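You operate a simulated robot arm through the tools that you are given. There is no shell and no other tool. Be economical: measure what you need, move in short steps, check, and stop when the job is done.

The job below is to be done with a simulated robot arm. You get a single attempt, and the scene is never put back.

JOB
Swap the table's brown ball unit for the loose one on the bench.
Fine: drop the keeper flap, brown unit into the red tray, new one home in its cup, flap shut. Set down upright: brown ball unit. Where these are worked on the way, their far stop is far enough and under half their travel is too little: keeper flap.

The check looks at the end state, three seconds after you hand in, the way a careful person would. Anything else that was tipped, shoved, dropped, spilled or broken makes it a failure.

ROBOT AND FRAMES
A 6-joint arm with a two-finger parallel gripper on a trunk, on a base that drives. Base frame: it is fixed to the floor where the robot stands at the start and does not move with it; the origin is under the middle of the robot, x ahead of it, y to its left, z up. Units: m, degrees, N and s.
With the tool pointing down near the work surface it reaches from about 0.1 to 0.74 m from the robot's upright axis, wherever it stands. Its first joint turns from -166.0 to 166.0 degrees. Places, roughly: blue cup [0.5, -0.1, 0.4]; green cup [0.5, 0, 0.4]; keeper flap [0.4, -0.1, 0.4]; levelling wheel [0.4, -0.1, 0.2]; red scrap tray [0.9, 1.3, 0.8]; small ball unit [0.75, 1, 0.75]; wing nut [0.4, 0, 0.2]. Payload 3.91 kg.
Tool frame: the origin (TCP) lies between the finger pads and is the grasp point; the fingertips stand 0.03 m ahead of it; z points along the fingers, y is the line along which they close. The gripper opens to 0.11 m. The fingers are 0.02 m wide and 0.01 m thick; the gripper's body (0.048 by 0.112 m) begins 0.055 m behind the TCP.
Orientation is told as [roll, pitch, yaw] about the base's x, y, z axes, in that order, counted from this pose: with the fingers straight down and closing along the base's y, the tool's x points along the base's -x, its y along +y and its z along -z.

CONTROLS
- The arm moves only by the tool step_arm. Its argument "deltas" is a list of rows, each an object (a shift or turn left out is 0, a gripper value left out holds the last) with "delta_rot": the turn, a rotation vector about the base's x, y, z in degrees, a list of three; "slide": the shift along the base's x, y, z in m, a list of three; "jaw": the opening in per cent of the stroke, from 0 (shut) to 100 (fully open). In form: [{"delta_rot": [rx, ry, rz], "slide": [x, y, z], "jaw": jaw}, ...]. A call has 1 to 20 rows; each row shifts and turns the commanded pose from where the row before left it. Rows are played at 5 a second. More than 0.05 m and 8.6 degrees between two rows, or a gripper value outside its range, and nothing of the call is played. A pose out of reach is approached as far as the arm can. The call stops where the force on the tool passes 40 N (or 10 N more than at its start, if that is more) or the arm is blocked; 0.2 s more then pass. The fingers move at their own pace (about 0.045 m/s each) and stop on an object; they squeeze with about 44 N. The grip force told is the motor's: it shows also when the fingers shut on nothing. Time passes only in rows, and 0.2 s behind the last, so rows that do not move let the fingers close. The reply holds the time, the measured pose of the TCP, the force on the tool along the base axes, the opening and the grip force, in the units named above and with some noise, with the torque about the TCP (base axes, N m) and any sound that the robot's microphone picked up.
- Cameras (640 x 400 px; columns grow to the right, rows downward): "scene" is now at [-0.0156, 0.1053, 1.2413]; the picture's right is [-0.61, -0.79, 0.00], its down [-0.65, 0.51, -0.56] and it looks along [0.44, -0.34, -0.83] (base axes); focal length 279 px, centre (320, 200). "wrist" rides on the gripper at [0.071, 0.022, -0.107] in the tool frame; the picture's right is [-0.29, 0.96, 0.00], its down [-0.76, -0.23, -0.61] and it looks along [-0.58, -0.18, 0.79] (tool axes); focal length 243 px, centre (320, 200). There is no depth. A picture from a camera that has moved, and an enlarged one, comes with that camera's place and axes in the base frame and with its lens. The place of the scene camera against the robot may be out by one fixed shift of up to 0.018 m in any direction.
- grab_frame(camera): a new picture of that camera. No time passes.
- raise_lower(by): slides the trunk up (or, below 0, down) by that many m; the arm and the scene camera ride with it, the base frame stays. It gives what a move gives, with no picture.
- drive_base(legs): drives the robot by 1 to 6 legs, each [ahead, left, turn to the left] in m, m and degrees, along the robot's own axes; the way and the turn of a leg run together, so that a leg with both is an arc; at most 1.5 m and 180 degrees a leg. The arm and the cameras ride along, it lands a little off, and it stops where it bumps. It gives what a move gives.
- turn_head(pan, tilt): turns the head with the scene camera to pan (to the left, within 86 degrees either way) and tilt (down, from -29 to 69), counted from straight ahead of the robot. It gives what a move gives.
- inspect(camera, box): a new picture of the part [left, top, right, bottom] of that camera's present view, enlarged. No time passes.
- hand_in(): hands the job in; it is judged then, once.

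Work in short steps. Places have to be worked out from the pictures, the camera data and where the tool is seen: move nearer, look again, correct. Check each grasp and each placing, and mend what went wrong. You have 120 turns and 98 pictures in all, those below and enlarged ones among them. Open the gripper and draw the arm clear of the work before you hand the job in, unless the task says otherwise; then end with one line.

The tools are called after "Emit:" by a JSON object that holds its "fn" and its "kwargs". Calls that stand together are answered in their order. step_arm: Moves the arm, as the interface text tells. Its arguments: {"type":"object","properties":{"deltas":{"type":"array"}},"required":["deltas"]} The other tools are called the same way: raise_lower (by) slides the trunk up or down; drive_base (legs) drives the base; turn_head (pan, tilt) turns the head that bears the scene camera; grab_frame (camera) takes a picture; inspect (camera, box) takes an enlarged picture of a part of a camera's view; hand_in () hands the job in.

At the start:

```text
time: 0.0
position: [0.3962, -0.028, 0.6665]
tcp_rot: [0.0, 0.0, 0.0]
ft_force: [0.4, -1.3, -0.1]
moment: [-0.03, -0.01, 0.04]
finger_gap: 0.1102
gripper_force: 0.0
trunk travel left (down, up): [-0.225, 0.365]
robot x, y, heading: [-0.0006, 0.0003, -0.1]
head pan, tilt: [-37.9, 55.9]
```

scene: 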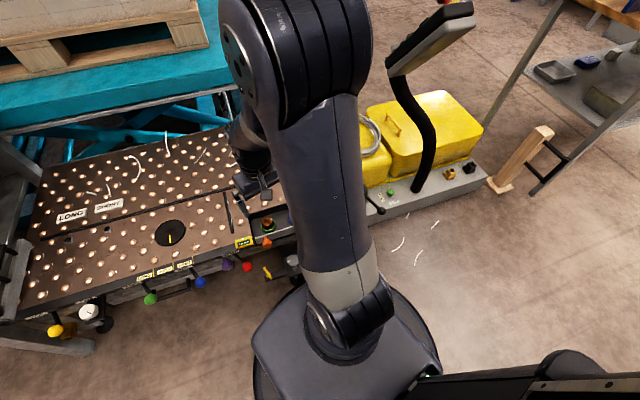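
wrist: 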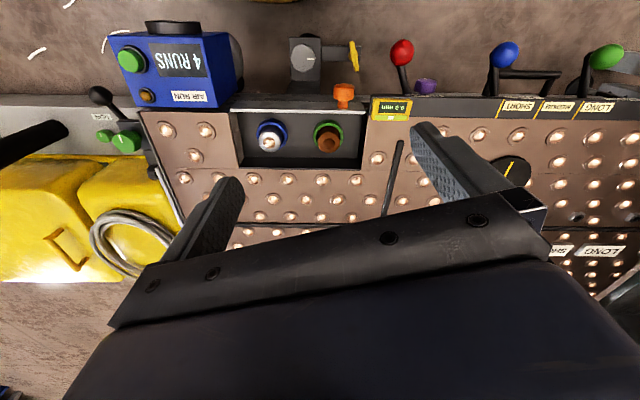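

The wrist view shows a recess holding a blue cup and a green cup, the latter with the brown unit. I'll enlarge that area to understand the flap.

Emit:
{"fn": "inspect", "kwargs": {"camera": "wrist", "box": [200, 20, 440, 170]}}

Emit:
{"fn": "inspect", "kwargs": {"camera": "scene", "box": [200, 180, 340, 290]}}

```text
2.67 times, centred on (320, 95) of wrist
camera zoom: at [0.3262, -0.0064, 0.7727], right [0.29, 0.96, 0.0], down [0.76, -0.23, 0.61], along [0.58, -0.18, -0.79], focal length 647 px, centre (320, 480)
```

zoom: 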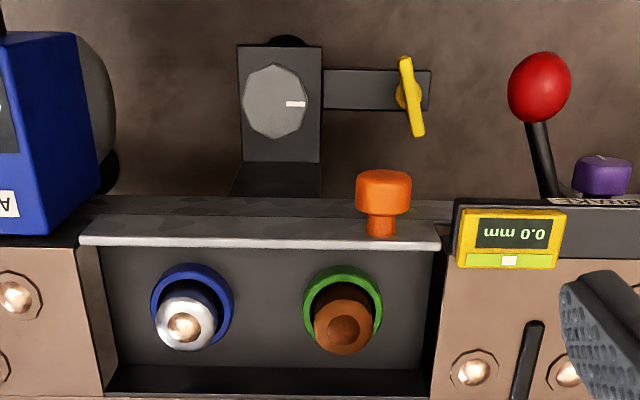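

```text
3.64 times, centred on (270, 235) of scene
camera zoom: at [-0.0156, 0.1053, 1.2413], right [-0.61, -0.79, 0.0], down [-0.65, 0.51, -0.56], along [0.44, -0.34, -0.83], focal length 1014 px, centre (502, 73)
```

zoom: 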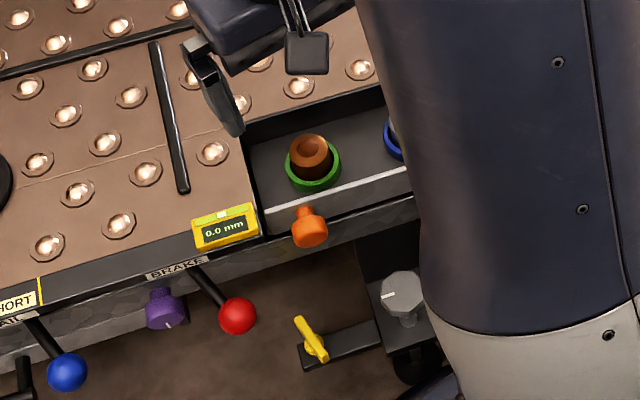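

The table edge runs tilted about 16° to base y, and the orange knob sits at about (0.43, 0.0, 0.35), sticking out from the flap. I'll draw the tool back and pitch it, to look at the flap face from the front.

Emit:
{"fn": "step_arm", "kwargs": {"deltas": [{"slide": [-0.03, 0, -0.04], "delta_rot": [0, -6, 0]}, {"slide": [-0.03, 0, -0.04], "delta_rot": [0, -6, 0]}, {"slide": [-0.03, 0, -0.03], "delta_rot": [0, -6, 0]}, {"slide": [-0.01, 0, -0.03], "delta_rot": [0, -6, 0]}, {}]}}

Emit:
{"fn": "grab_frame", "kwargs": {"camera": "wrist"}}

```text
time: 0.9
position: [0.3039, -0.0318, 0.5477]
tcp_rot: [0.0, -21.2, -0.9]
ft_force: [51.3, -9.0, 214.1]
moment: [5.0, 29.32, -0.01]
finger_gap: 0.1103
gripper_force: 0.1
trunk travel left (down, up): [-0.225, 0.365]
robot x, y, heading: [-0.0002, 0.0005, 0.2]
head pan, tilt: [-37.9, 55.9]
stopped in row 4: the force on the tool passed its limit (the readings are from after the stop); the commanded pose is now the measured one
```

```text
93 pictures are left
camera wrist: at [0.1988, -0.0074, 0.6209], right [0.28, 0.95, 0.1], down [0.48, -0.24, 0.84], along [0.83, -0.19, -0.53], focal length 243 px, centre (320, 200)
```

wrist: 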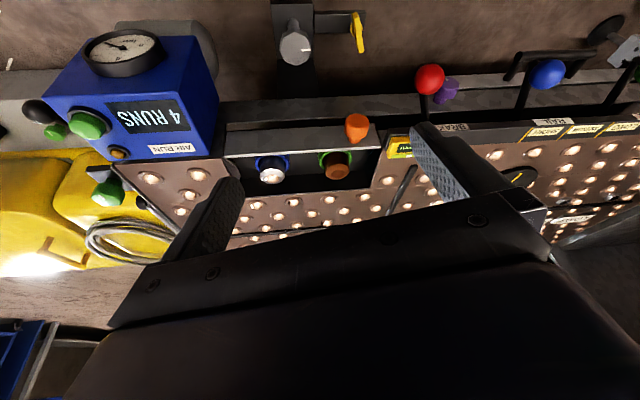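

The 214 N suggests the hand met the robot's own body while folded in. I'll back out of that and enlarge this view.

Emit:
{"fn": "step_arm", "kwargs": {"deltas": [{"slide": [0.03, 0, 0.02], "delta_rot": [0, 3, 0]}, {}]}}

Emit:
{"fn": "inspect", "kwargs": {"camera": "wrist", "box": [210, 60, 450, 210]}}

Emit:
{"fn": "grab_frame", "kwargs": {"camera": "scene"}}

```text
time: 1.6
position: [0.332, -0.0308, 0.5651]
tcp_rot: [-0.1, -17.8, -0.6]
ft_force: [0.6, 1.0, 0.6]
moment: [0.03, 0.01, 0.01]
finger_gap: 0.1097
gripper_force: 0.0
trunk travel left (down, up): [-0.225, 0.365]
robot x, y, heading: [-0.0025, 0.0013, 0.0]
head pan, tilt: [-37.9, 55.9]
```

```text
2.67 times, centred on (330, 135) of wrist
camera zoom: at [0.2317, -0.0078, 0.6434], right [0.29, 0.95, 0.09], down [0.53, -0.24, 0.81], along [0.79, -0.19, -0.58], focal length 647 px, centre (293, 373)
```

zoom: 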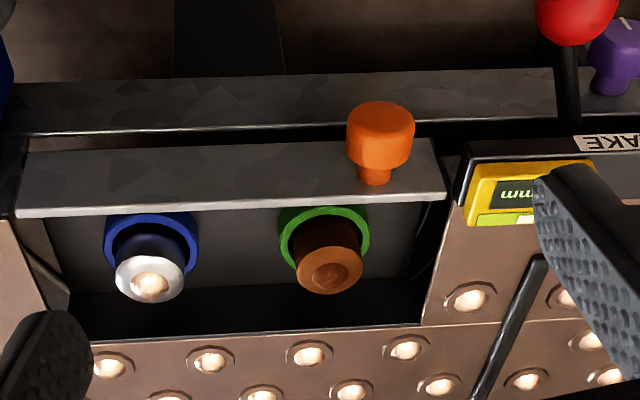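

```text
91 pictures are left
camera scene: at [-0.0156, 0.1053, 1.2413], right [-0.61, -0.79, 0.0], down [-0.65, 0.51, -0.56], along [0.44, -0.34, -0.83], focal length 279 px, centre (320, 200)
```

scene: 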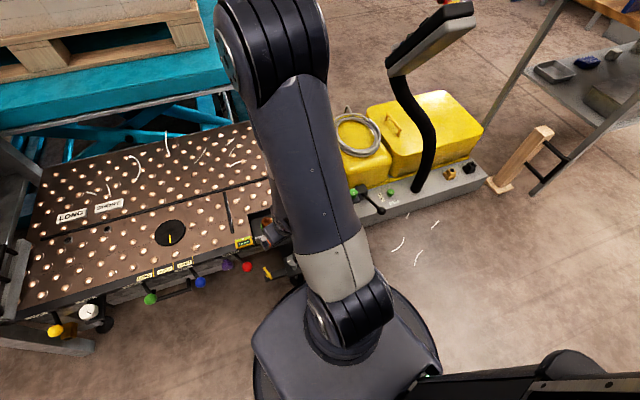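

Triangulating gives the knob horizontal at about (0.425, 0.0, 0.382) and the flap hinged along its bottom edge at z≈0.338. The brown unit is at about (0.491, -0.043), top z≈0.393. I'll level the tool, yaw it -18° to match the table edge, and hover over the knob.

Emit:
{"fn": "step_arm", "kwargs": {"deltas": [{"slide": [0.03, 0.01, 0.0], "delta_rot": [0, 8, 0], "jaw": 60}, {"slide": [0.03, 0.01, 0], "delta_rot": [0, 8, 0]}, {"slide": [0.03, 0.01, 0], "delta_rot": [0, 1.8, -6]}, {"delta_rot": [0, 0, -6], "slide": [0, 0, -0.03]}, {"delta_rot": [0, 0, -6], "slide": [0, 0, -0.035]}, {}]}}

Emit:
{"fn": "grab_frame", "kwargs": {"camera": "wrist"}}

```text
time: 3.0
position: [0.4213, -0.0006, 0.5012]
tcp_rot: [-0.4, -0.1, -18.6]
ft_force: [0.1, -0.2, -0.2]
moment: [0.01, -0.01, -0.02]
finger_gap: 0.066
gripper_force: 0.1
trunk travel left (down, up): [-0.225, 0.365]
robot x, y, heading: [0.002, -0.0015, 0.1]
head pan, tilt: [-37.9, 55.9]
```

```text
90 pictures are left
camera wrist: at [0.3612, 0.0439, 0.6061], right [0.58, 0.81, -0.01], down [0.65, -0.46, 0.61], along [0.49, -0.36, -0.79], focal length 243 px, centre (320, 200)
```

wrist: 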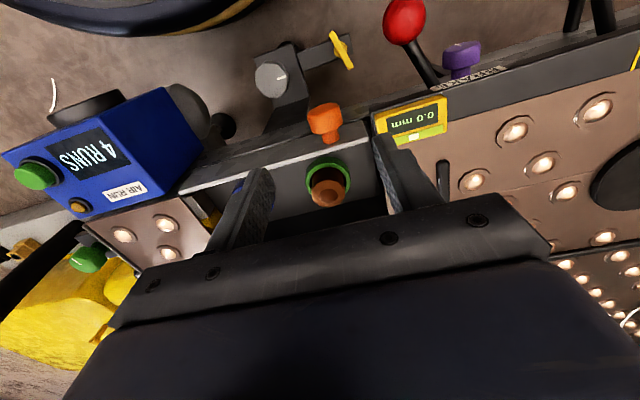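

From here the knob cap comes out at (0.427, -0.001, 0.382), confirming the estimate. I'll descend around it with the tips just below the cap's centre.

Emit:
{"fn": "step_arm", "kwargs": {"deltas": [{"slide": [0.003, 0, -0.04]}, {"slide": [0.002, 0, -0.04]}, {"slide": [0, 0, -0.025]}, {}]}}

Emit:
{"fn": "grab_frame", "kwargs": {"camera": "wrist"}}

```text
time: 3.6
position: [0.4258, -0.001, 0.4277]
tcp_rot: [-0.3, -0.2, -18.4]
ft_force: [-8.8, 2.1, 37.1]
moment: [1.56, -0.24, 0.37]
finger_gap: 0.0652
gripper_force: 0.1
trunk travel left (down, up): [-0.225, 0.365]
robot x, y, heading: [-0.0006, -0.0011, 0.1]
head pan, tilt: [-37.9, 55.9]
stopped in row 3: the force on the tool passed its limit (the readings are from after the stop); the commanded pose is now the measured one
```

```text
89 pictures are left
camera wrist: at [0.3651, 0.0435, 0.5335], right [0.58, 0.82, 0.0], down [0.65, -0.46, 0.61], along [0.5, -0.36, -0.79], focal length 243 px, centre (320, 200)
```

wrist: 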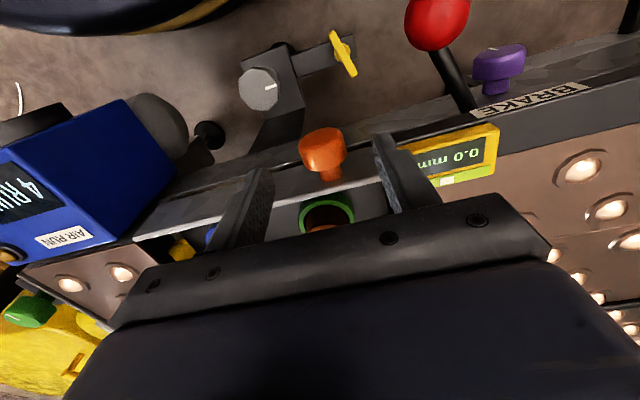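

The torque places the contact under the +y fingertip, on the yellow display box. I'll rise a little, narrow the opening to about 46 mm, shift 5 mm outward and descend again.

Emit:
{"fn": "step_arm", "kwargs": {"deltas": [{"slide": [-0.004, 0.001, 0.012], "jaw": 42}, {}, {"slide": [0, 0, -0.015]}, {"slide": [0, 0, -0.015]}, {"slide": [0, 0, -0.012]}, {}]}}

Emit:
{"fn": "grab_frame", "kwargs": {"camera": "wrist"}}

```text
time: 5.0
position: [0.4236, 0.0015, 0.397]
tcp_rot: [-0.3, -0.1, -18.5]
ft_force: [0.1, -0.3, -0.1]
moment: [0.01, 0.01, 0.0]
finger_gap: 0.0462
gripper_force: 0.2
trunk travel left (down, up): [-0.225, 0.365]
robot x, y, heading: [0.0016, -0.0008, -0.0]
head pan, tilt: [-37.9, 55.9]
```

```text
88 pictures are left
camera wrist: at [0.363, 0.0452, 0.5018], right [0.58, 0.82, -0.01], down [0.65, -0.46, 0.61], along [0.5, -0.36, -0.79], focal length 243 px, centre (320, 200)
```

wrist: 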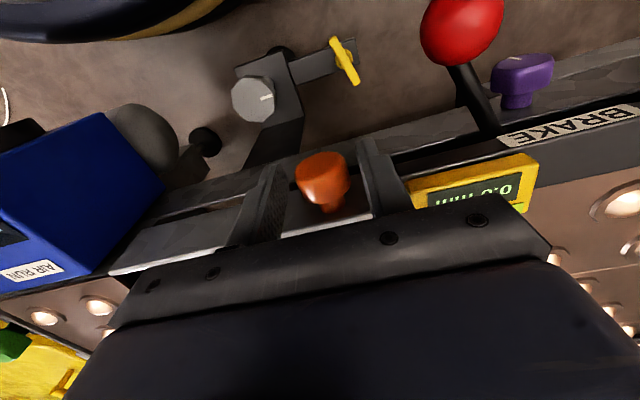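

The fingers straddle the knob cleanly with no force, so I close on it.

Emit:
{"fn": "step_arm", "kwargs": {"deltas": [{"slide": [0, 0, -0.004], "jaw": 0}, {}, {}, {}]}}

Emit:
{"fn": "inspect", "kwargs": {"camera": "wrist", "box": [200, 80, 440, 230]}}

```text
time: 6.0
position: [0.4237, 0.0014, 0.3938]
tcp_rot: [-0.4, -0.4, -18.4]
ft_force: [2.4, 19.6, 18.5]
moment: [0.12, -0.49, 0.79]
finger_gap: 0.0318
gripper_force: 45.1
trunk travel left (down, up): [-0.225, 0.365]
robot x, y, heading: [0.0, 0.0009, 0.0]
head pan, tilt: [-37.9, 55.9]
```

```text
2.67 times, centred on (320, 155) of wrist
camera zoom: at [0.3626, 0.0456, 0.4983], right [0.58, 0.82, 0.0], down [0.65, -0.45, 0.61], along [0.5, -0.36, -0.79], focal length 647 px, centre (320, 320)
```

zoom: 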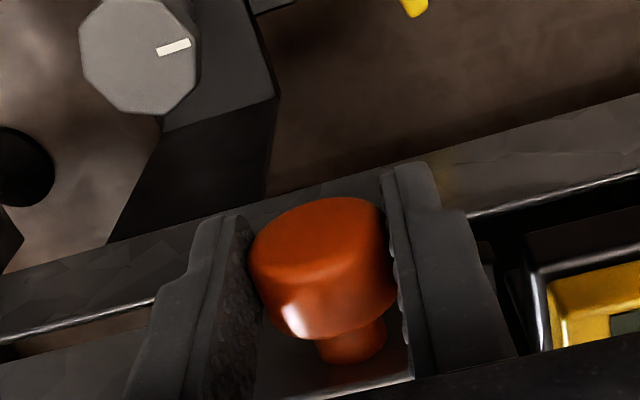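

The knob is held (gap 32 mm). I'll pull it out and down along the first ~15° of the arc about the bottom hinge, and watch the force.

Emit:
{"fn": "step_arm", "kwargs": {"deltas": [{"slide": [-0.0055, 0.0018, -0.0042]}, {"slide": [-0.0048, 0.0015, -0.0054]}, {}]}}

```text
time: 6.8
position: [0.4143, 0.004, 0.3826]
tcp_rot: [-0.3, -0.5, -18.7]
ft_force: [23.0, 0.9, 15.2]
moment: [-0.39, -1.22, 0.45]
finger_gap: 0.0317
gripper_force: 44.4
trunk travel left (down, up): [-0.225, 0.365]
robot x, y, heading: [0.0011, 0.0002, -0.1]
head pan, tilt: [-37.9, 55.9]
```

Emit:
{"fn": "inspect", "kwargs": {"camera": "wrist", "box": [200, 80, 440, 230]}}

```text
2.67 times, centred on (320, 155) of wrist
camera zoom: at [0.3543, 0.0483, 0.4878], right [0.58, 0.81, 0.0], down [0.64, -0.46, 0.62], along [0.5, -0.36, -0.79], focal length 647 px, centre (320, 320)
```

zoom: 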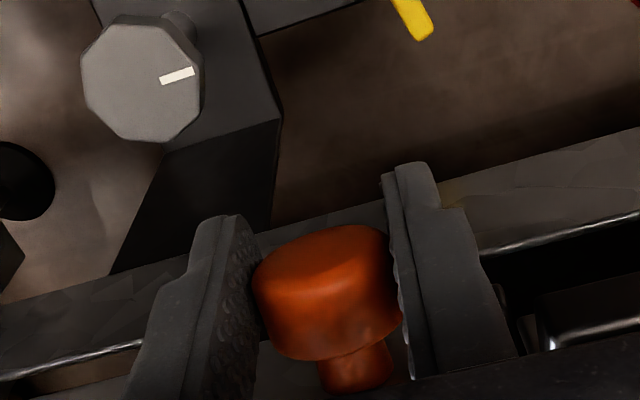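

The cap lagged a few mm but the flap appears to be turning. I continue the arc another 15°.

Emit:
{"fn": "step_arm", "kwargs": {"deltas": [{"slide": [-0.0042, 0.0013, -0.0056]}, {"slide": [-0.0034, 0.0011, -0.006]}, {}]}}

Emit:
{"fn": "grab_frame", "kwargs": {"camera": "wrist"}}

```text
time: 7.6
position: [0.4059, 0.006, 0.3697]
tcp_rot: [-0.3, -0.4, -18.4]
ft_force: [17.9, 4.7, 20.7]
moment: [-0.35, -1.3, 0.16]
finger_gap: 0.032
gripper_force: 44.4
trunk travel left (down, up): [-0.225, 0.365]
robot x, y, heading: [0.0014, -0.0032, 0.0]
head pan, tilt: [-37.9, 55.9]
```

```text
85 pictures are left
camera wrist: at [0.3457, 0.0512, 0.4764], right [0.58, 0.82, 0.0], down [0.64, -0.46, 0.61], along [0.5, -0.36, -0.79], focal length 243 px, centre (320, 200)
```

wrist: 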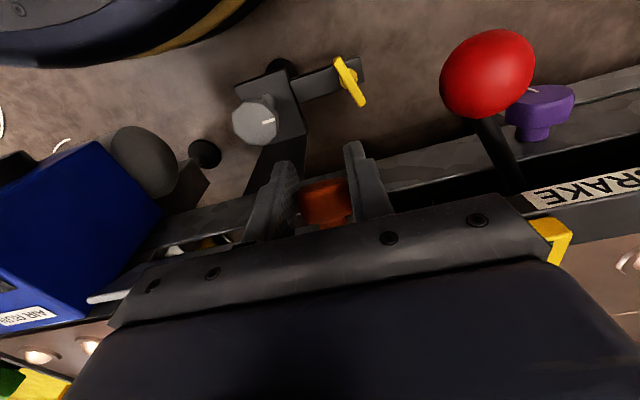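

Emit:
{"fn": "inspect", "kwargs": {"camera": "wrist", "box": [60, 130, 380, 330]}}

Emit:
{"fn": "inspect", "kwargs": {"camera": "scene", "box": [200, 180, 340, 290]}}

```text
2.00 times, centred on (220, 230) of wrist
camera zoom: at [0.3457, 0.0512, 0.4764], right [0.58, 0.82, 0.0], down [0.64, -0.46, 0.61], along [0.5, -0.36, -0.79], focal length 485 px, centre (520, 140)
```

zoom: 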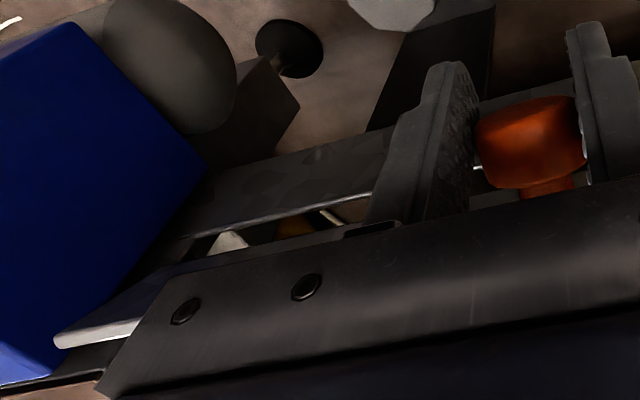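

```text
3.64 times, centred on (270, 235) of scene
camera zoom: at [-0.0161, 0.1055, 1.2413], right [-0.61, -0.79, 0.0], down [-0.65, 0.51, -0.56], along [0.44, -0.34, -0.83], focal length 1014 px, centre (502, 73)
```

zoom: 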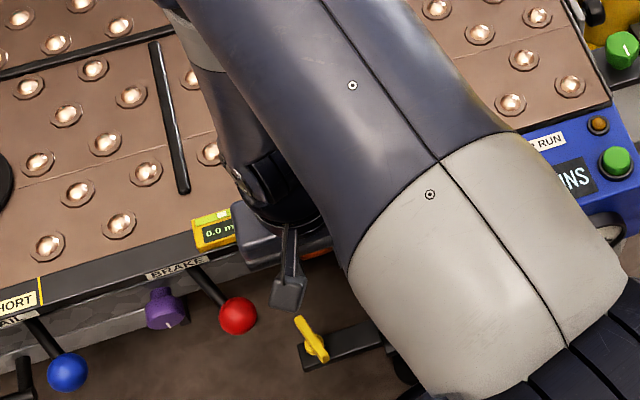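

The hand body will get close to the display and red lever if I continue gripping. I'll release and rise a bit to see whether the flap stays or falls on its own.

Emit:
{"fn": "step_arm", "kwargs": {"deltas": [{"jaw": 42}, {}, {}, {"slide": [-0.004, 0.001, 0.03]}, {"slide": [-0.004, 0.001, 0.04]}, {"slide": [-0.004, 0.001, 0.04]}, {}]}}

Emit:
{"fn": "grab_frame", "kwargs": {"camera": "wrist"}}

```text
time: 9.2
position: [0.3909, 0.0082, 0.4815]
tcp_rot: [-0.3, -0.1, -18.5]
ft_force: [-0.4, -0.6, -0.4]
moment: [0.03, -0.01, 0.0]
finger_gap: 0.0463
gripper_force: 0.0
trunk travel left (down, up): [-0.225, 0.365]
robot x, y, heading: [0.0003, -0.0018, -0.0]
head pan, tilt: [-37.9, 55.9]
```

```text
82 pictures are left
camera wrist: at [0.3313, 0.0519, 0.5866], right [0.58, 0.82, -0.01], down [0.65, -0.46, 0.61], along [0.5, -0.36, -0.79], focal length 243 px, centre (320, 200)
```

wrist: 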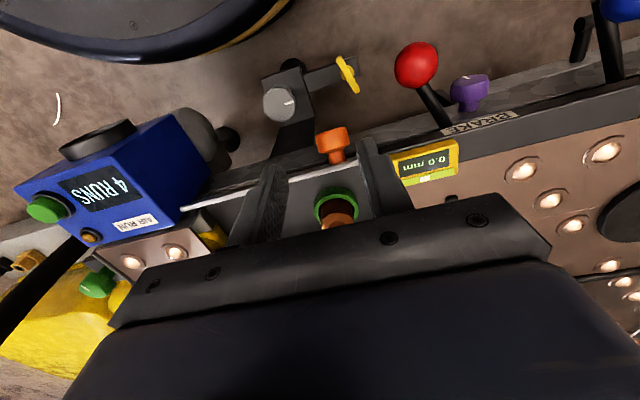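

Emit:
{"fn": "inspect", "kwargs": {"camera": "wrist", "box": [180, 90, 420, 240]}}

```text
2.67 times, centred on (300, 165) of wrist
camera zoom: at [0.3313, 0.0519, 0.5866], right [0.58, 0.82, -0.01], down [0.65, -0.46, 0.61], along [0.5, -0.36, -0.79], focal length 647 px, centre (373, 293)
```

zoom: 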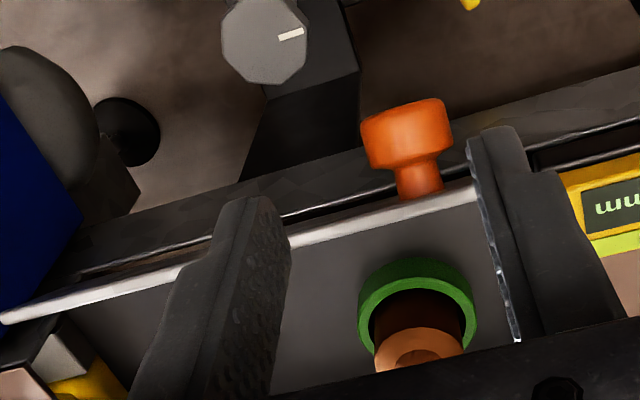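

The flap leans about 20° and stays by friction. I'll shut the fingers and move above the gap between the cups, just inside the flap, to push it over from inside.

Emit:
{"fn": "step_arm", "kwargs": {"deltas": [{"slide": [0.02, -0.035, 0.01], "jaw": 0}, {"slide": [0.02, -0.03, 0]}, {"slide": [0.016, -0.028, -0.01]}, {}, {}]}}

Emit:
{"fn": "grab_frame", "kwargs": {"camera": "wrist"}}

```text
time: 10.4
position: [0.4497, -0.0833, 0.4796]
tcp_rot: [-0.3, 0.0, -18.6]
ft_force: [-0.8, 0.7, -0.1]
moment: [0.03, 0.0, 0.0]
finger_gap: 0.0
gripper_force: 37.8
trunk travel left (down, up): [-0.225, 0.365]
robot x, y, heading: [0.0007, -0.0014, -0.0]
head pan, tilt: [-37.9, 55.9]
```

```text
80 pictures are left
camera wrist: at [0.3887, -0.0397, 0.5852], right [0.58, 0.82, -0.01], down [0.65, -0.46, 0.61], along [0.5, -0.36, -0.79], focal length 243 px, centre (320, 200)
```

wrist: 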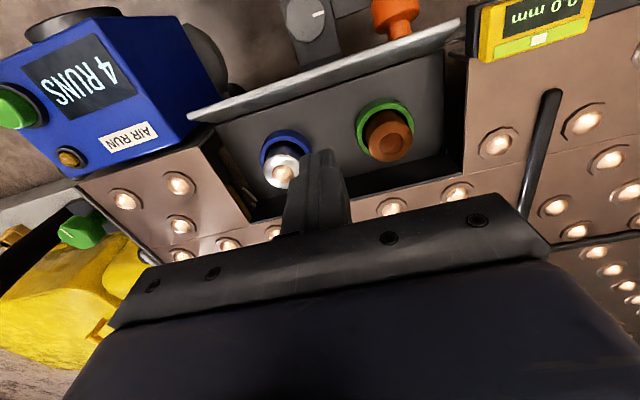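

Cups confirmed: green (0.490, -0.041), blue (0.462, -0.136); the fingers are midway. Descending to put the tips below the flap's top edge, on its inside.

Emit:
{"fn": "step_arm", "kwargs": {"deltas": [{"slide": [-0.001, 0.003, -0.04]}, {"slide": [0, 0, -0.03]}, {"slide": [0, 0, -0.015]}, {}]}}

```text
time: 11.4
position: [0.4471, -0.0791, 0.3947]
tcp_rot: [-0.3, -0.1, -18.5]
ft_force: [0.1, -0.7, 0.0]
moment: [0.0, -0.01, -0.02]
finger_gap: 0.0
gripper_force: 37.6
trunk travel left (down, up): [-0.225, 0.365]
robot x, y, heading: [0.0038, 0.002, 0.1]
head pan, tilt: [-37.9, 55.9]
```

Free inside the recess. Pushing outward along the flap normal, easing down slightly.

Emit:
{"fn": "step_arm", "kwargs": {"deltas": [{"slide": [-0.0095, 0.003, 0]}, {"slide": [-0.0095, 0.003, 0]}, {"slide": [-0.0095, 0.003, 0]}, {"slide": [-0.0095, 0.003, -0.002]}, {"slide": [-0.0076, 0.0025, -0.004]}, {}]}}

Emit:
{"fn": "grab_frame", "kwargs": {"camera": "wrist"}}

```text
time: 12.8
position: [0.4015, -0.0663, 0.3887]
tcp_rot: [-0.2, -0.1, -18.4]
ft_force: [-1.0, -0.5, 0.7]
moment: [0.0, 0.01, -0.01]
finger_gap: 0.0001
gripper_force: 37.1
trunk travel left (down, up): [-0.225, 0.365]
robot x, y, heading: [0.0002, -0.0005, 0.1]
head pan, tilt: [-37.9, 55.9]
```

```text
79 pictures are left
camera wrist: at [0.3423, -0.0225, 0.4941], right [0.58, 0.82, -0.01], down [0.65, -0.46, 0.61], along [0.49, -0.36, -0.79], focal length 243 px, centre (320, 200)
```

wrist: 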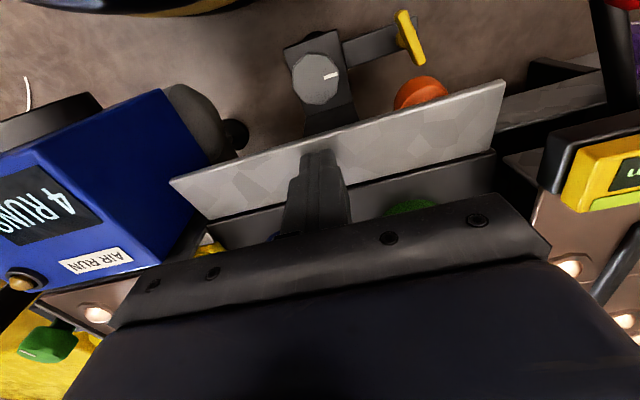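

The flap has folded outward well past halfway. I'll press down gently on it to find its far stop.

Emit:
{"fn": "step_arm", "kwargs": {"deltas": [{"slide": [-0.006, 0.002, -0.006]}, {"slide": [-0.003, 0.001, -0.008]}, {"slide": [0, 0, -0.008]}, {"slide": [0, 0, -0.008]}, {}]}}

Emit:
{"fn": "grab_frame", "kwargs": {"camera": "wrist"}}

```text
time: 13.3
position: [0.3995, -0.0668, 0.3847]
tcp_rot: [-0.3, -0.6, -18.4]
ft_force: [-3.4, 0.3, 29.5]
moment: [0.08, 0.37, -0.02]
finger_gap: 0.0
gripper_force: 37.6
trunk travel left (down, up): [-0.225, 0.365]
robot x, y, heading: [0.0007, 0.0015, 0.1]
head pan, tilt: [-37.9, 55.9]
stopped in row 2: the force on the tool passed its limit (the readings are from after the stop); the commanded pose is now the measured one
```

```text
78 pictures are left
camera wrist: at [0.338, -0.0212, 0.4897], right [0.58, 0.82, 0.0], down [0.64, -0.45, 0.62], along [0.5, -0.36, -0.79], focal length 243 px, centre (320, 200)
```

wrist: 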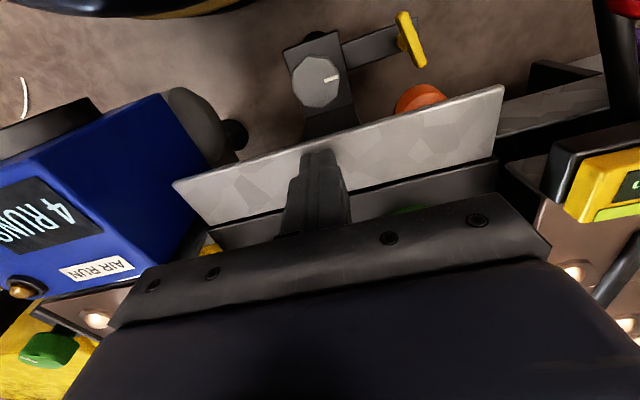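

By geometry the flap is at about 63° from closed. I'll rise, move out near its free edge for more leverage, and press down again to see whether it goes further.

Emit:
{"fn": "step_arm", "kwargs": {"deltas": [{"slide": [0, 0, 0.015]}, {"slide": [-0.014, 0.0045, 0]}, {"slide": [0, 0, -0.008]}, {"slide": [0, 0, -0.008]}, {"slide": [0, 0, -0.008]}, {"slide": [0, 0, -0.008]}, {"slide": [0, 0, -0.008]}, {}]}}

Emit:
{"fn": "grab_frame", "kwargs": {"camera": "wrist"}}

```text
time: 14.4
position: [0.3857, -0.0585, 0.3847]
tcp_rot: [-0.4, -0.8, -18.7]
ft_force: [-4.8, 0.7, 30.4]
moment: [0.07, 0.07, -0.02]
finger_gap: 0.0
gripper_force: 37.7
trunk travel left (down, up): [-0.225, 0.365]
robot x, y, heading: [0.0003, 0.0006, 0.1]
head pan, tilt: [-37.9, 55.9]
stopped in row 5: the force on the tool passed its limit (the readings are from after the stop); the commanded pose is now the measured one
```

```text
77 pictures are left
camera wrist: at [0.3244, -0.0154, 0.4897], right [0.58, 0.81, 0.0], down [0.64, -0.46, 0.62], along [0.5, -0.36, -0.79], focal length 243 px, centre (320, 200)
```

wrist: 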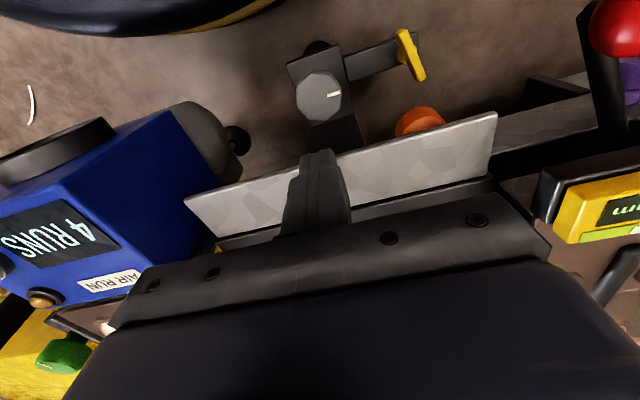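

Contact height is the same 0.355 at both distances, so the flap now lies flat at its stop. Next I rise, open to ~55 mm and go over the brown unit.

Emit:
{"fn": "step_arm", "kwargs": {"deltas": [{"slide": [0, 0, 0.04]}, {"slide": [0.02, 0, 0.045]}, {"slide": [0.04, 0.008, 0], "jaw": 52}, {"slide": [0.045, 0.008, 0]}, {}, {}]}}

Emit:
{"fn": "grab_frame", "kwargs": {"camera": "wrist"}}

```text
time: 15.8
position: [0.4923, -0.0429, 0.4678]
tcp_rot: [-0.2, -0.7, -18.6]
ft_force: [-0.9, 0.0, 0.0]
moment: [0.02, 0.02, 0.02]
finger_gap: 0.0572
gripper_force: 0.0
trunk travel left (down, up): [-0.225, 0.365]
robot x, y, heading: [-0.0018, -0.0005, 0.0]
head pan, tilt: [-37.9, 55.9]
```

```text
76 pictures are left
camera wrist: at [0.431, 0.001, 0.5732], right [0.58, 0.81, 0.0], down [0.64, -0.46, 0.62], along [0.5, -0.36, -0.79], focal length 243 px, centre (320, 200)
```

wrist: 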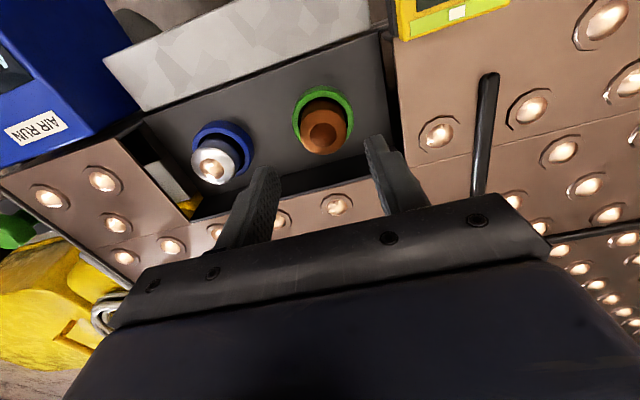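

Flap lies flat. The unit's top axis is at (0.490, -0.041), so I descend over it with the tips stopping just above the green rim.

Emit:
{"fn": "step_arm", "kwargs": {"deltas": [{"slide": [-0.002, 0.001, -0.03], "delta_rot": [0.2, 0.6, 0]}, {"slide": [0, 0, -0.02]}, {"slide": [0, 0, -0.012]}, {}]}}

Emit:
{"fn": "grab_frame", "kwargs": {"camera": "wrist"}}

```text
time: 16.8
position: [0.4899, -0.0425, 0.4062]
tcp_rot: [-0.3, 0.0, -18.6]
ft_force: [0.3, 0.1, -0.2]
moment: [0.02, 0.01, 0.03]
finger_gap: 0.0572
gripper_force: 0.0
trunk travel left (down, up): [-0.225, 0.365]
robot x, y, heading: [-0.0012, -0.0016, -0.1]
head pan, tilt: [-37.9, 55.9]
```

```text
75 pictures are left
camera wrist: at [0.4301, 0.0014, 0.512], right [0.58, 0.81, 0.0], down [0.65, -0.46, 0.61], along [0.49, -0.36, -0.79], focal length 243 px, centre (320, 200)
```

wrist: 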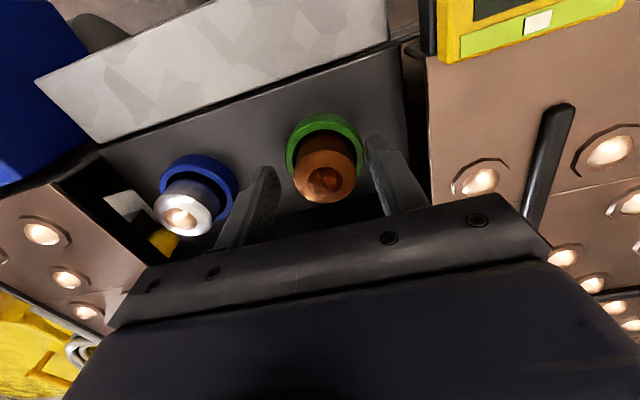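

The unit is centred between the fingers. Lowering 3 mm and closing.

Emit:
{"fn": "step_arm", "kwargs": {"deltas": [{"slide": [0.001, 0.001, -0.003]}, {"jaw": 0}, {}, {}, {}]}}

Emit:
{"fn": "grab_frame", "kwargs": {"camera": "wrist"}}

```text
time: 18.0
position: [0.4906, -0.0418, 0.4039]
tcp_rot: [-0.2, -0.1, -18.6]
ft_force: [0.5, -0.2, 3.0]
moment: [0.08, -0.09, 0.01]
finger_gap: 0.0368
gripper_force: 43.3
trunk travel left (down, up): [-0.225, 0.365]
robot x, y, heading: [0.0026, -0.0018, 0.1]
head pan, tilt: [-37.9, 55.9]
```

```text
74 pictures are left
camera wrist: at [0.4312, 0.0024, 0.5091], right [0.58, 0.81, 0.0], down [0.65, -0.46, 0.61], along [0.5, -0.36, -0.79], focal length 243 px, centre (320, 200)
```

wrist: 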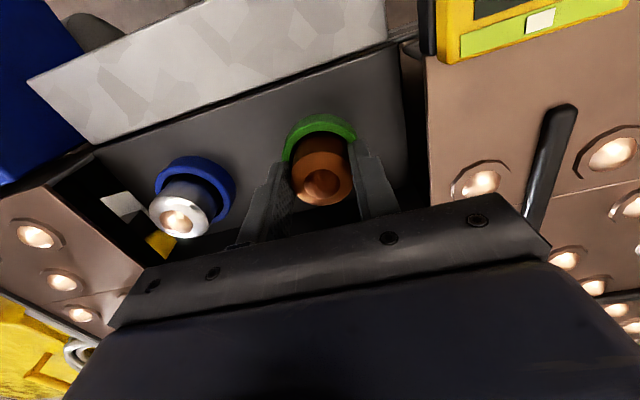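

Held at 36.8 mm. Lifting straight up slowly.

Emit:
{"fn": "step_arm", "kwargs": {"deltas": [{"slide": [0, 0, 0.01]}, {"slide": [0, 0, 0.015]}, {"slide": [0, 0, 0.025]}, {"slide": [0, 0, 0.04]}, {"slide": [0, 0, 0.04]}, {}]}}

Emit:
{"fn": "grab_frame", "kwargs": {"camera": "wrist"}}

```text
time: 19.4
position: [0.4899, -0.0401, 0.534]
tcp_rot: [-0.3, 0.0, -18.5]
ft_force: [-0.3, 0.8, -1.2]
moment: [-0.02, 0.0, 0.01]
finger_gap: 0.0367
gripper_force: 44.1
trunk travel left (down, up): [-0.225, 0.365]
robot x, y, heading: [-0.0035, 0.0045, -0.1]
head pan, tilt: [-37.9, 55.9]
```

```text
73 pictures are left
camera wrist: at [0.4296, 0.0026, 0.6398], right [0.58, 0.81, 0.0], down [0.65, -0.46, 0.61], along [0.49, -0.36, -0.79], focal length 243 px, centre (320, 200)
```

wrist: 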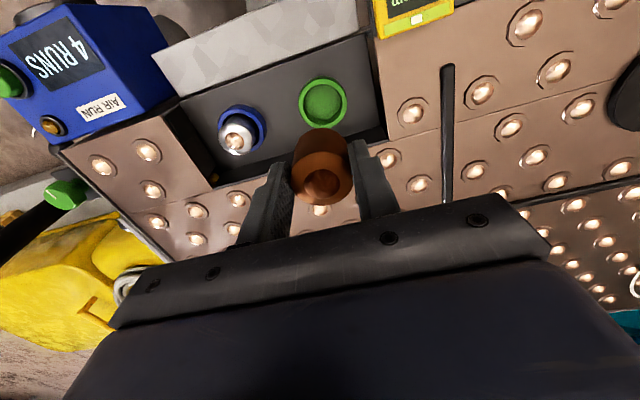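

The brown unit is out, and the green cup is empty. Now look to the left for the bench and red tray, and zoom on the held unit.

Emit:
{"fn": "turn_head", "kwargs": {"pan": 55, "tilt": 22}}

Emit:
{"fn": "grab_frame", "kwargs": {"camera": "scene"}}

Emit:
{"fn": "inspect", "kwargs": {"camera": "wrist", "box": [240, 60, 400, 220]}}

```text
time: 21.0
position: [0.4903, -0.0413, 0.534]
tcp_rot: [-0.2, 0.0, -18.5]
ft_force: [-0.4, 0.2, -0.8]
moment: [0.02, -0.01, 0.04]
finger_gap: 0.0366
gripper_force: 44.2
trunk travel left (down, up): [-0.225, 0.365]
robot x, y, heading: [0.0026, 0.0021, 0.2]
head pan, tilt: [55.0, 22.0]
```

```text
72 pictures are left
camera scene: at [-0.0181, 0.2249, 1.2913], right [0.82, -0.57, 0.0], down [-0.22, -0.31, -0.93], along [0.53, 0.76, -0.37], focal length 279 px, centre (320, 200)
```

scene: 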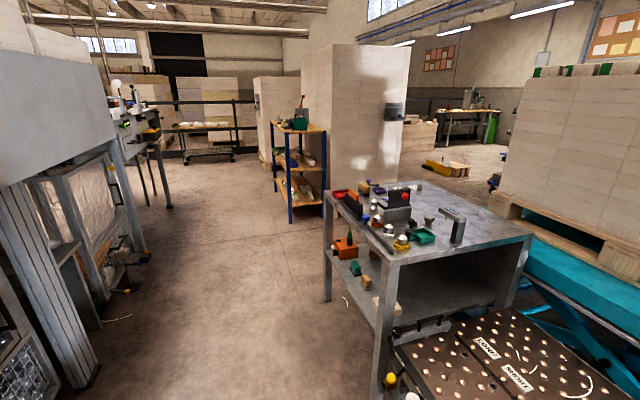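

```text
2.50 times, centred on (320, 140) of wrist
camera zoom: at [0.4298, 0.0026, 0.6395], right [0.58, 0.81, 0.0], down [0.65, -0.46, 0.61], along [0.49, -0.36, -0.79], focal length 606 px, centre (320, 350)
```

zoom: 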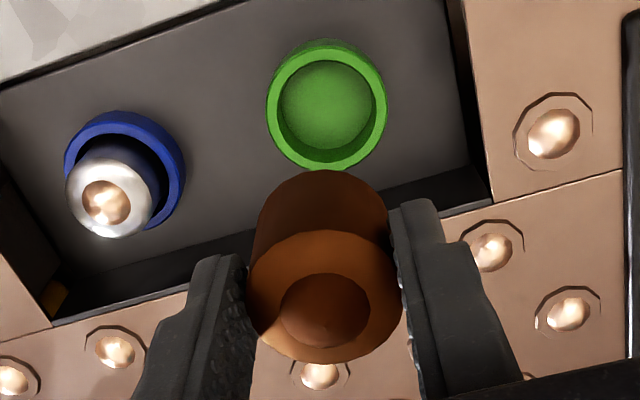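

The grey bench to the left-front carries several items; I zoom in on it.

Emit:
{"fn": "inspect", "kwargs": {"camera": "scene", "box": [320, 165, 540, 285]}}

```text
2.91 times, centred on (430, 225) of scene
camera zoom: at [-0.0181, 0.2249, 1.2913], right [0.82, -0.57, 0.0], down [-0.22, -0.31, -0.93], along [0.53, 0.76, -0.37], focal length 811 px, centre (0, 127)
```

zoom: 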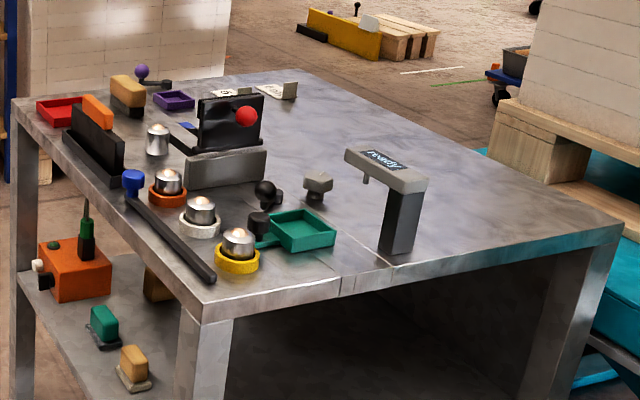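

The loose unit (no ring, silver) is near the red tray; bench front edge runs from about (0.63, 0.74) to (0.85, 1.42), again tilted 18°. I'll raise the trunk fully and draw the arm in a little before driving left.

Emit:
{"fn": "raise_lower", "kwargs": {"by": 0.36}}

Emit:
{"fn": "step_arm", "kwargs": {"deltas": [{"slide": [-0.04, 0.02, 0.02], "delta_rot": [0, 0, 6]}, {"slide": [-0.04, 0.02, 0.02], "delta_rot": [0, 0, 6]}, {"slide": [-0.02, 0, 0.02], "delta_rot": [0, 0, 6.5]}, {}]}}

Emit:
{"fn": "drive_base", "kwargs": {"legs": [[0, 1.2, 0], [0, 0, -18]]}}

Emit:
{"fn": "turn_head", "kwargs": {"pan": 0, "tilt": 40}}

Emit:
{"fn": "grab_frame", "kwargs": {"camera": "scene"}}

```text
time: 24.5
position: [0.4908, -0.0415, 0.8933]
tcp_rot: [-0.3, -0.1, -18.5]
ft_force: [-0.7, -0.5, -2.0]
moment: [0.03, -0.02, 0.02]
finger_gap: 0.0365
gripper_force: 44.3
trunk travel left (down, up): [-0.585, 0.005]
robot x, y, heading: [0.0015, -0.0049, 0.1]
head pan, tilt: [55.0, 22.0]
```

```text
time: 25.5
position: [0.3876, -0.0026, 0.9551]
tcp_rot: [-0.3, -0.1, 0.1]
ft_force: [-0.2, 0.6, -1.8]
moment: [0.01, -0.02, 0.02]
finger_gap: 0.0368
gripper_force: 43.9
trunk travel left (down, up): [-0.585, 0.005]
robot x, y, heading: [0.001, -0.0038, -0.2]
head pan, tilt: [55.0, 22.0]
```

```text
time: 32.6
position: [0.3666, 1.0811, 0.9553]
tcp_rot: [-0.3, -0.1, -18.1]
ft_force: [-0.4, 0.4, -1.1]
moment: [0.01, 0.02, 0.04]
finger_gap: 0.0365
gripper_force: 43.9
trunk travel left (down, up): [-0.585, 0.005]
robot x, y, heading: [-0.002, 1.2026, -17.9]
head pan, tilt: [55.0, 22.0]
```

```text
time: 33.9
position: [0.3676, 1.0812, 0.9564]
tcp_rot: [-0.2, 0.0, -18.2]
ft_force: [-0.1, -1.2, -0.6]
moment: [0.02, 0.01, -0.01]
finger_gap: 0.0366
gripper_force: 43.9
trunk travel left (down, up): [-0.585, 0.005]
robot x, y, heading: [-0.0013, 1.2038, -18.1]
head pan, tilt: [0.0, 40.0]
```

```text
69 pictures are left
camera scene: at [0.058, 1.337, 1.6231], right [-0.31, -0.95, 0.0], down [-0.61, 0.2, -0.77], along [0.73, -0.24, -0.64], focal length 279 px, centre (320, 200)
```

scene: 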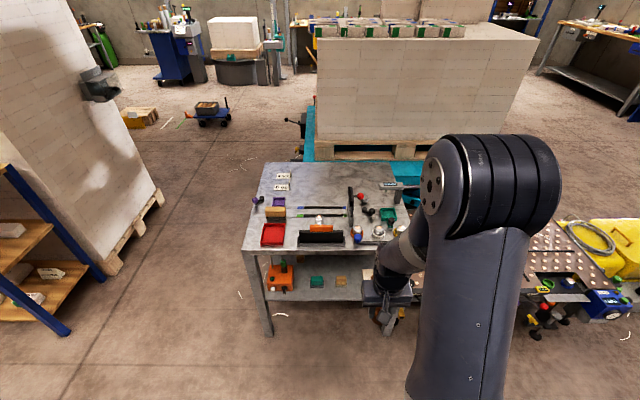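

Emit:
{"fn": "inspect", "kwargs": {"camera": "scene", "box": [240, 160, 420, 280]}}

```text
3.33 times, centred on (330, 220) of scene
camera zoom: at [0.058, 1.337, 1.6231], right [-0.31, -0.95, 0.0], down [-0.61, 0.2, -0.77], along [0.73, -0.24, -0.64], focal length 930 px, centre (287, 133)
```

zoom: 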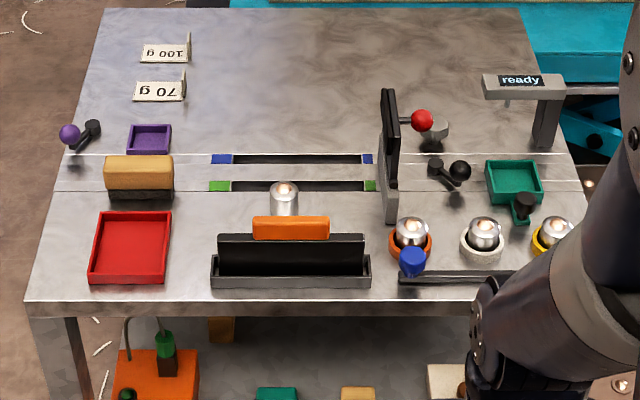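

The loose unit is at about (0.88, 1.07), behind a black stand; the tray is at about (0.88, 1.28), bench top z≈0.765. I drive closer, to face both.

Emit:
{"fn": "drive_base", "kwargs": {"legs": [[0, 0.22, 0], [0.33, 0, 0]]}}

Emit:
{"fn": "grab_frame", "kwargs": {"camera": "wrist"}}

Emit:
{"fn": "grab_frame", "kwargs": {"camera": "scene"}}

```text
time: 37.4
position: [0.7542, 1.1863, 0.9567]
tcp_rot: [-0.3, -0.1, -18.2]
ft_force: [0.1, -0.2, -1.3]
moment: [-0.03, -0.03, 0.0]
finger_gap: 0.0367
gripper_force: 44.3
trunk travel left (down, up): [-0.585, 0.005]
robot x, y, heading: [0.3829, 1.3069, -18.0]
head pan, tilt: [0.0, 40.0]
```

```text
67 pictures are left
camera wrist: at [0.6929, 1.2295, 1.0614], right [0.57, 0.82, 0.0], down [0.65, -0.45, 0.61], along [0.5, -0.35, -0.79], focal length 243 px, centre (320, 200)
```

wrist: 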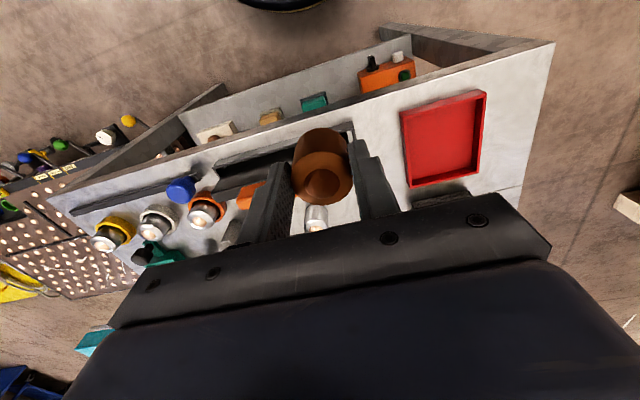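

```text
66 pictures are left
camera scene: at [0.4444, 1.4423, 1.6231], right [-0.31, -0.95, 0.0], down [-0.61, 0.2, -0.77], along [0.73, -0.24, -0.64], focal length 279 px, centre (320, 200)
```

scene: 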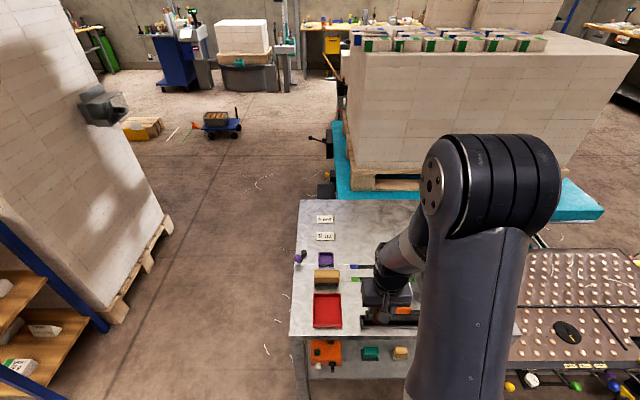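

Tray centre from both cameras: about (0.885, 1.28). Moving the unit over it at height.

Emit:
{"fn": "step_arm", "kwargs": {"deltas": [{"slide": [0.033, 0.024, 0]}, {"slide": [0.033, 0.024, 0]}, {"slide": [0.033, 0.024, 0]}, {"slide": [0.03, 0.023, -0.03]}, {"slide": [0, 0, -0.03]}, {}]}}

Emit:
{"fn": "grab_frame", "kwargs": {"camera": "wrist"}}

```text
time: 38.8
position: [0.8827, 1.283, 0.8944]
tcp_rot: [-0.2, -0.1, -18.1]
ft_force: [0.0, -1.1, -1.4]
moment: [0.03, 0.03, 0.01]
finger_gap: 0.0365
gripper_force: 43.2
trunk travel left (down, up): [-0.585, 0.005]
robot x, y, heading: [0.382, 1.3091, -17.9]
head pan, tilt: [0.0, 40.0]
```

```text
65 pictures are left
camera wrist: at [0.8218, 1.3259, 1.0012], right [0.57, 0.82, 0.0], down [0.65, -0.45, 0.61], along [0.5, -0.35, -0.79], focal length 243 px, centre (320, 200)
```

wrist: 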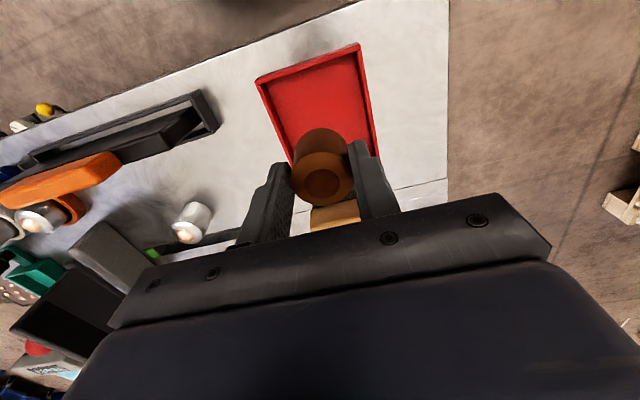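

Well centred over the tray. Descending partway, then taking small steps.

Emit:
{"fn": "step_arm", "kwargs": {"deltas": [{"slide": [-0.002, 0.001, -0.03]}, {"slide": [0, 0, -0.025]}, {}]}}

Emit:
{"fn": "inspect", "kwargs": {"camera": "wrist", "box": [220, 60, 460, 220]}}

Emit:
{"fn": "inspect", "kwargs": {"camera": "scene", "box": [280, 230, 440, 340]}}

```text
time: 39.6
position: [0.8792, 1.2842, 0.8403]
tcp_rot: [-0.4, 0.0, -18.1]
ft_force: [-0.4, 0.3, -2.3]
moment: [0.04, -0.04, 0.05]
finger_gap: 0.0367
gripper_force: 43.8
trunk travel left (down, up): [-0.585, 0.005]
robot x, y, heading: [0.3868, 1.308, -18.0]
head pan, tilt: [0.0, 40.0]
```

```text
2.50 times, centred on (340, 140) of wrist
camera zoom: at [0.819, 1.327, 0.9466], right [0.57, 0.82, 0.0], down [0.65, -0.45, 0.61], along [0.5, -0.35, -0.79], focal length 606 px, centre (270, 350)
```

zoom: 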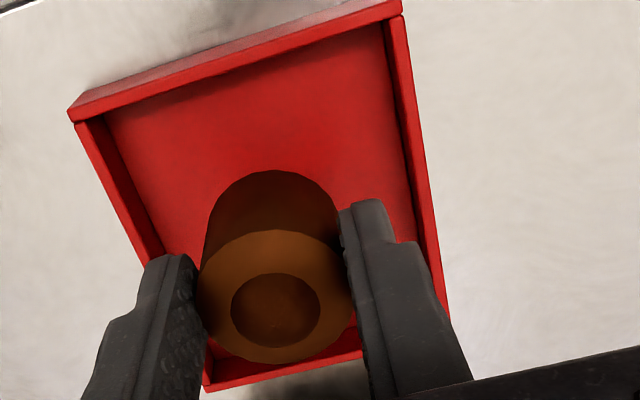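

```text
3.64 times, centred on (360, 285) of scene
camera zoom: at [0.4443, 1.4424, 1.6231], right [-0.31, -0.95, 0.0], down [-0.61, 0.2, -0.77], along [0.73, -0.24, -0.64], focal length 1014 px, centre (174, -109)
```

zoom: 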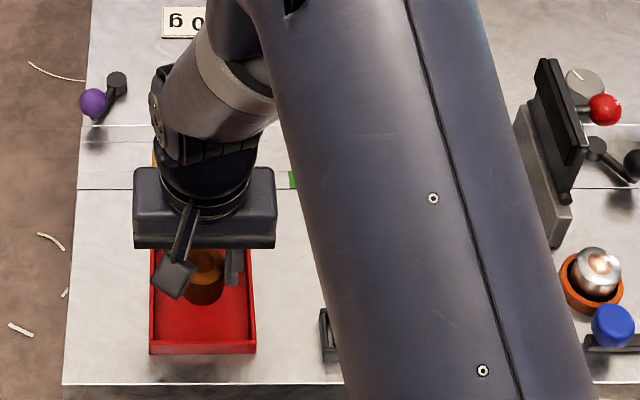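

Unit is well inside the tray walls. Descending in small steps until light contact.

Emit:
{"fn": "step_arm", "kwargs": {"deltas": [{"slide": [0.003, 0, -0.008]}, {"slide": [0, 0, -0.006]}, {}]}}

Emit:
{"fn": "step_arm", "kwargs": {"deltas": [{"slide": [0, 0, -0.004]}, {"slide": [0, 0, -0.003]}, {}]}}

```text
time: 40.4
position: [0.8819, 1.2837, 0.8269]
tcp_rot: [-0.3, -0.1, -18.2]
ft_force: [0.8, -0.4, -1.6]
moment: [0.04, 0.04, -0.02]
finger_gap: 0.0367
gripper_force: 43.9
trunk travel left (down, up): [-0.585, 0.005]
robot x, y, heading: [0.3875, 1.3106, -17.9]
head pan, tilt: [0.0, 40.0]
```

```text
time: 41.2
position: [0.8836, 1.2822, 0.8208]
tcp_rot: [-0.3, 0.0, -18.1]
ft_force: [-0.1, -0.3, -0.8]
moment: [-0.01, 0.03, -0.01]
finger_gap: 0.0366
gripper_force: 43.7
trunk travel left (down, up): [-0.585, 0.005]
robot x, y, heading: [0.3816, 1.308, -18.0]
head pan, tilt: [0.0, 40.0]
```

Emit:
{"fn": "inspect", "kwargs": {"camera": "wrist", "box": [220, 60, 460, 220]}}

```text
2.50 times, centred on (340, 140) of wrist
camera zoom: at [0.8231, 1.3256, 0.9257], right [0.57, 0.82, 0.0], down [0.65, -0.45, 0.61], along [0.5, -0.35, -0.79], focal length 606 px, centre (270, 350)
```

zoom: 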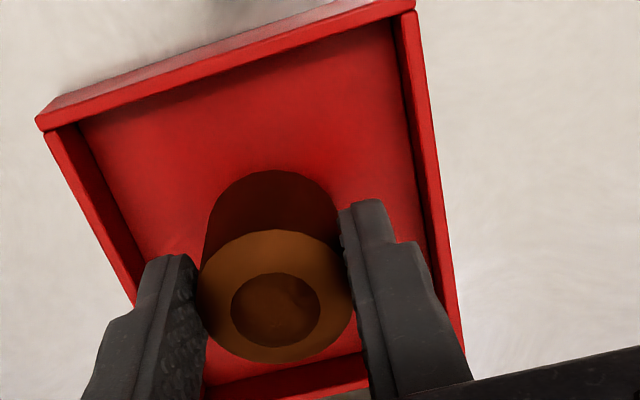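

Still hanging free; continuing down in 3 mm steps.

Emit:
{"fn": "step_arm", "kwargs": {"deltas": [{"slide": [0, 0, -0.003]}, {"slide": [0, 0, -0.003]}, {"slide": [0, 0, -0.003]}, {}]}}

Emit:
{"fn": "step_arm", "kwargs": {"deltas": [{"slide": [0, 0, -0.003]}, {"slide": [0, 0, -0.002]}, {"slide": [0, 0, -0.002]}, {}]}}

```text
time: 42.2
position: [0.8837, 1.2815, 0.8133]
tcp_rot: [-0.3, -0.2, -18.1]
ft_force: [0.1, 2.3, 35.1]
moment: [0.29, -0.28, 0.01]
finger_gap: 0.0365
gripper_force: 43.4
trunk travel left (down, up): [-0.585, 0.005]
robot x, y, heading: [0.3843, 1.3048, -18.1]
head pan, tilt: [0.0, 40.0]
```

```text
time: 43.4
position: [0.8831, 1.2825, 0.8068]
tcp_rot: [-0.2, -0.3, -18.1]
ft_force: [-7.5, -0.6, 22.8]
moment: [0.15, 0.27, 0.06]
finger_gap: 0.0368
gripper_force: 44.4
trunk travel left (down, up): [-0.585, 0.005]
robot x, y, heading: [0.3805, 1.3112, -18.0]
head pan, tilt: [0.0, 40.0]
stopped in row 4: the force on the tool passed its limit (the readings are from after the stop); the commanded pose is now the measured one
```

The unit is seated on the tray floor (slight slide in the grip). Easing 2 mm up and opening.

Emit:
{"fn": "step_arm", "kwargs": {"deltas": [{"slide": [0, 0, 0.002]}, {"jaw": 20}, {"jaw": 50}, {}, {}]}}

Emit:
{"fn": "step_arm", "kwargs": {"deltas": [{"slide": [0, 0, 0.02]}, {"slide": [0, 0, 0.04]}, {"slide": [0, 0, 0.04]}, {}]}}

Emit:
{"fn": "grab_frame", "kwargs": {"camera": "wrist"}}

```text
time: 44.5
position: [0.8828, 1.2821, 0.8092]
tcp_rot: [-0.2, -0.3, -18.1]
ft_force: [0.4, -0.3, 0.3]
moment: [-0.01, 0.01, 0.0]
finger_gap: 0.0553
gripper_force: 0.0
trunk travel left (down, up): [-0.585, 0.005]
robot x, y, heading: [0.3849, 1.3069, -18.2]
head pan, tilt: [0.0, 40.0]
```

```text
time: 45.5
position: [0.8847, 1.2826, 0.9074]
tcp_rot: [-0.2, -0.2, -18.2]
ft_force: [0.0, -1.1, 0.2]
moment: [-0.01, 0.01, 0.03]
finger_gap: 0.055
gripper_force: 0.1
trunk travel left (down, up): [-0.585, 0.005]
robot x, y, heading: [0.3867, 1.3108, -18.3]
head pan, tilt: [0.0, 40.0]
```

```text
61 pictures are left
camera wrist: at [0.8237, 1.3263, 1.0139], right [0.57, 0.82, 0.0], down [0.65, -0.45, 0.61], along [0.5, -0.35, -0.79], focal length 243 px, centre (320, 200)
```

wrist: 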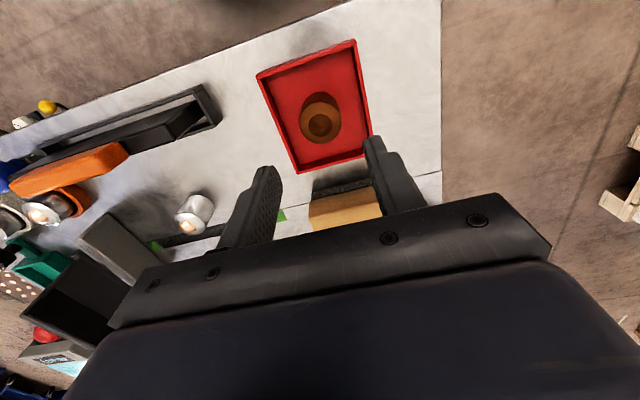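

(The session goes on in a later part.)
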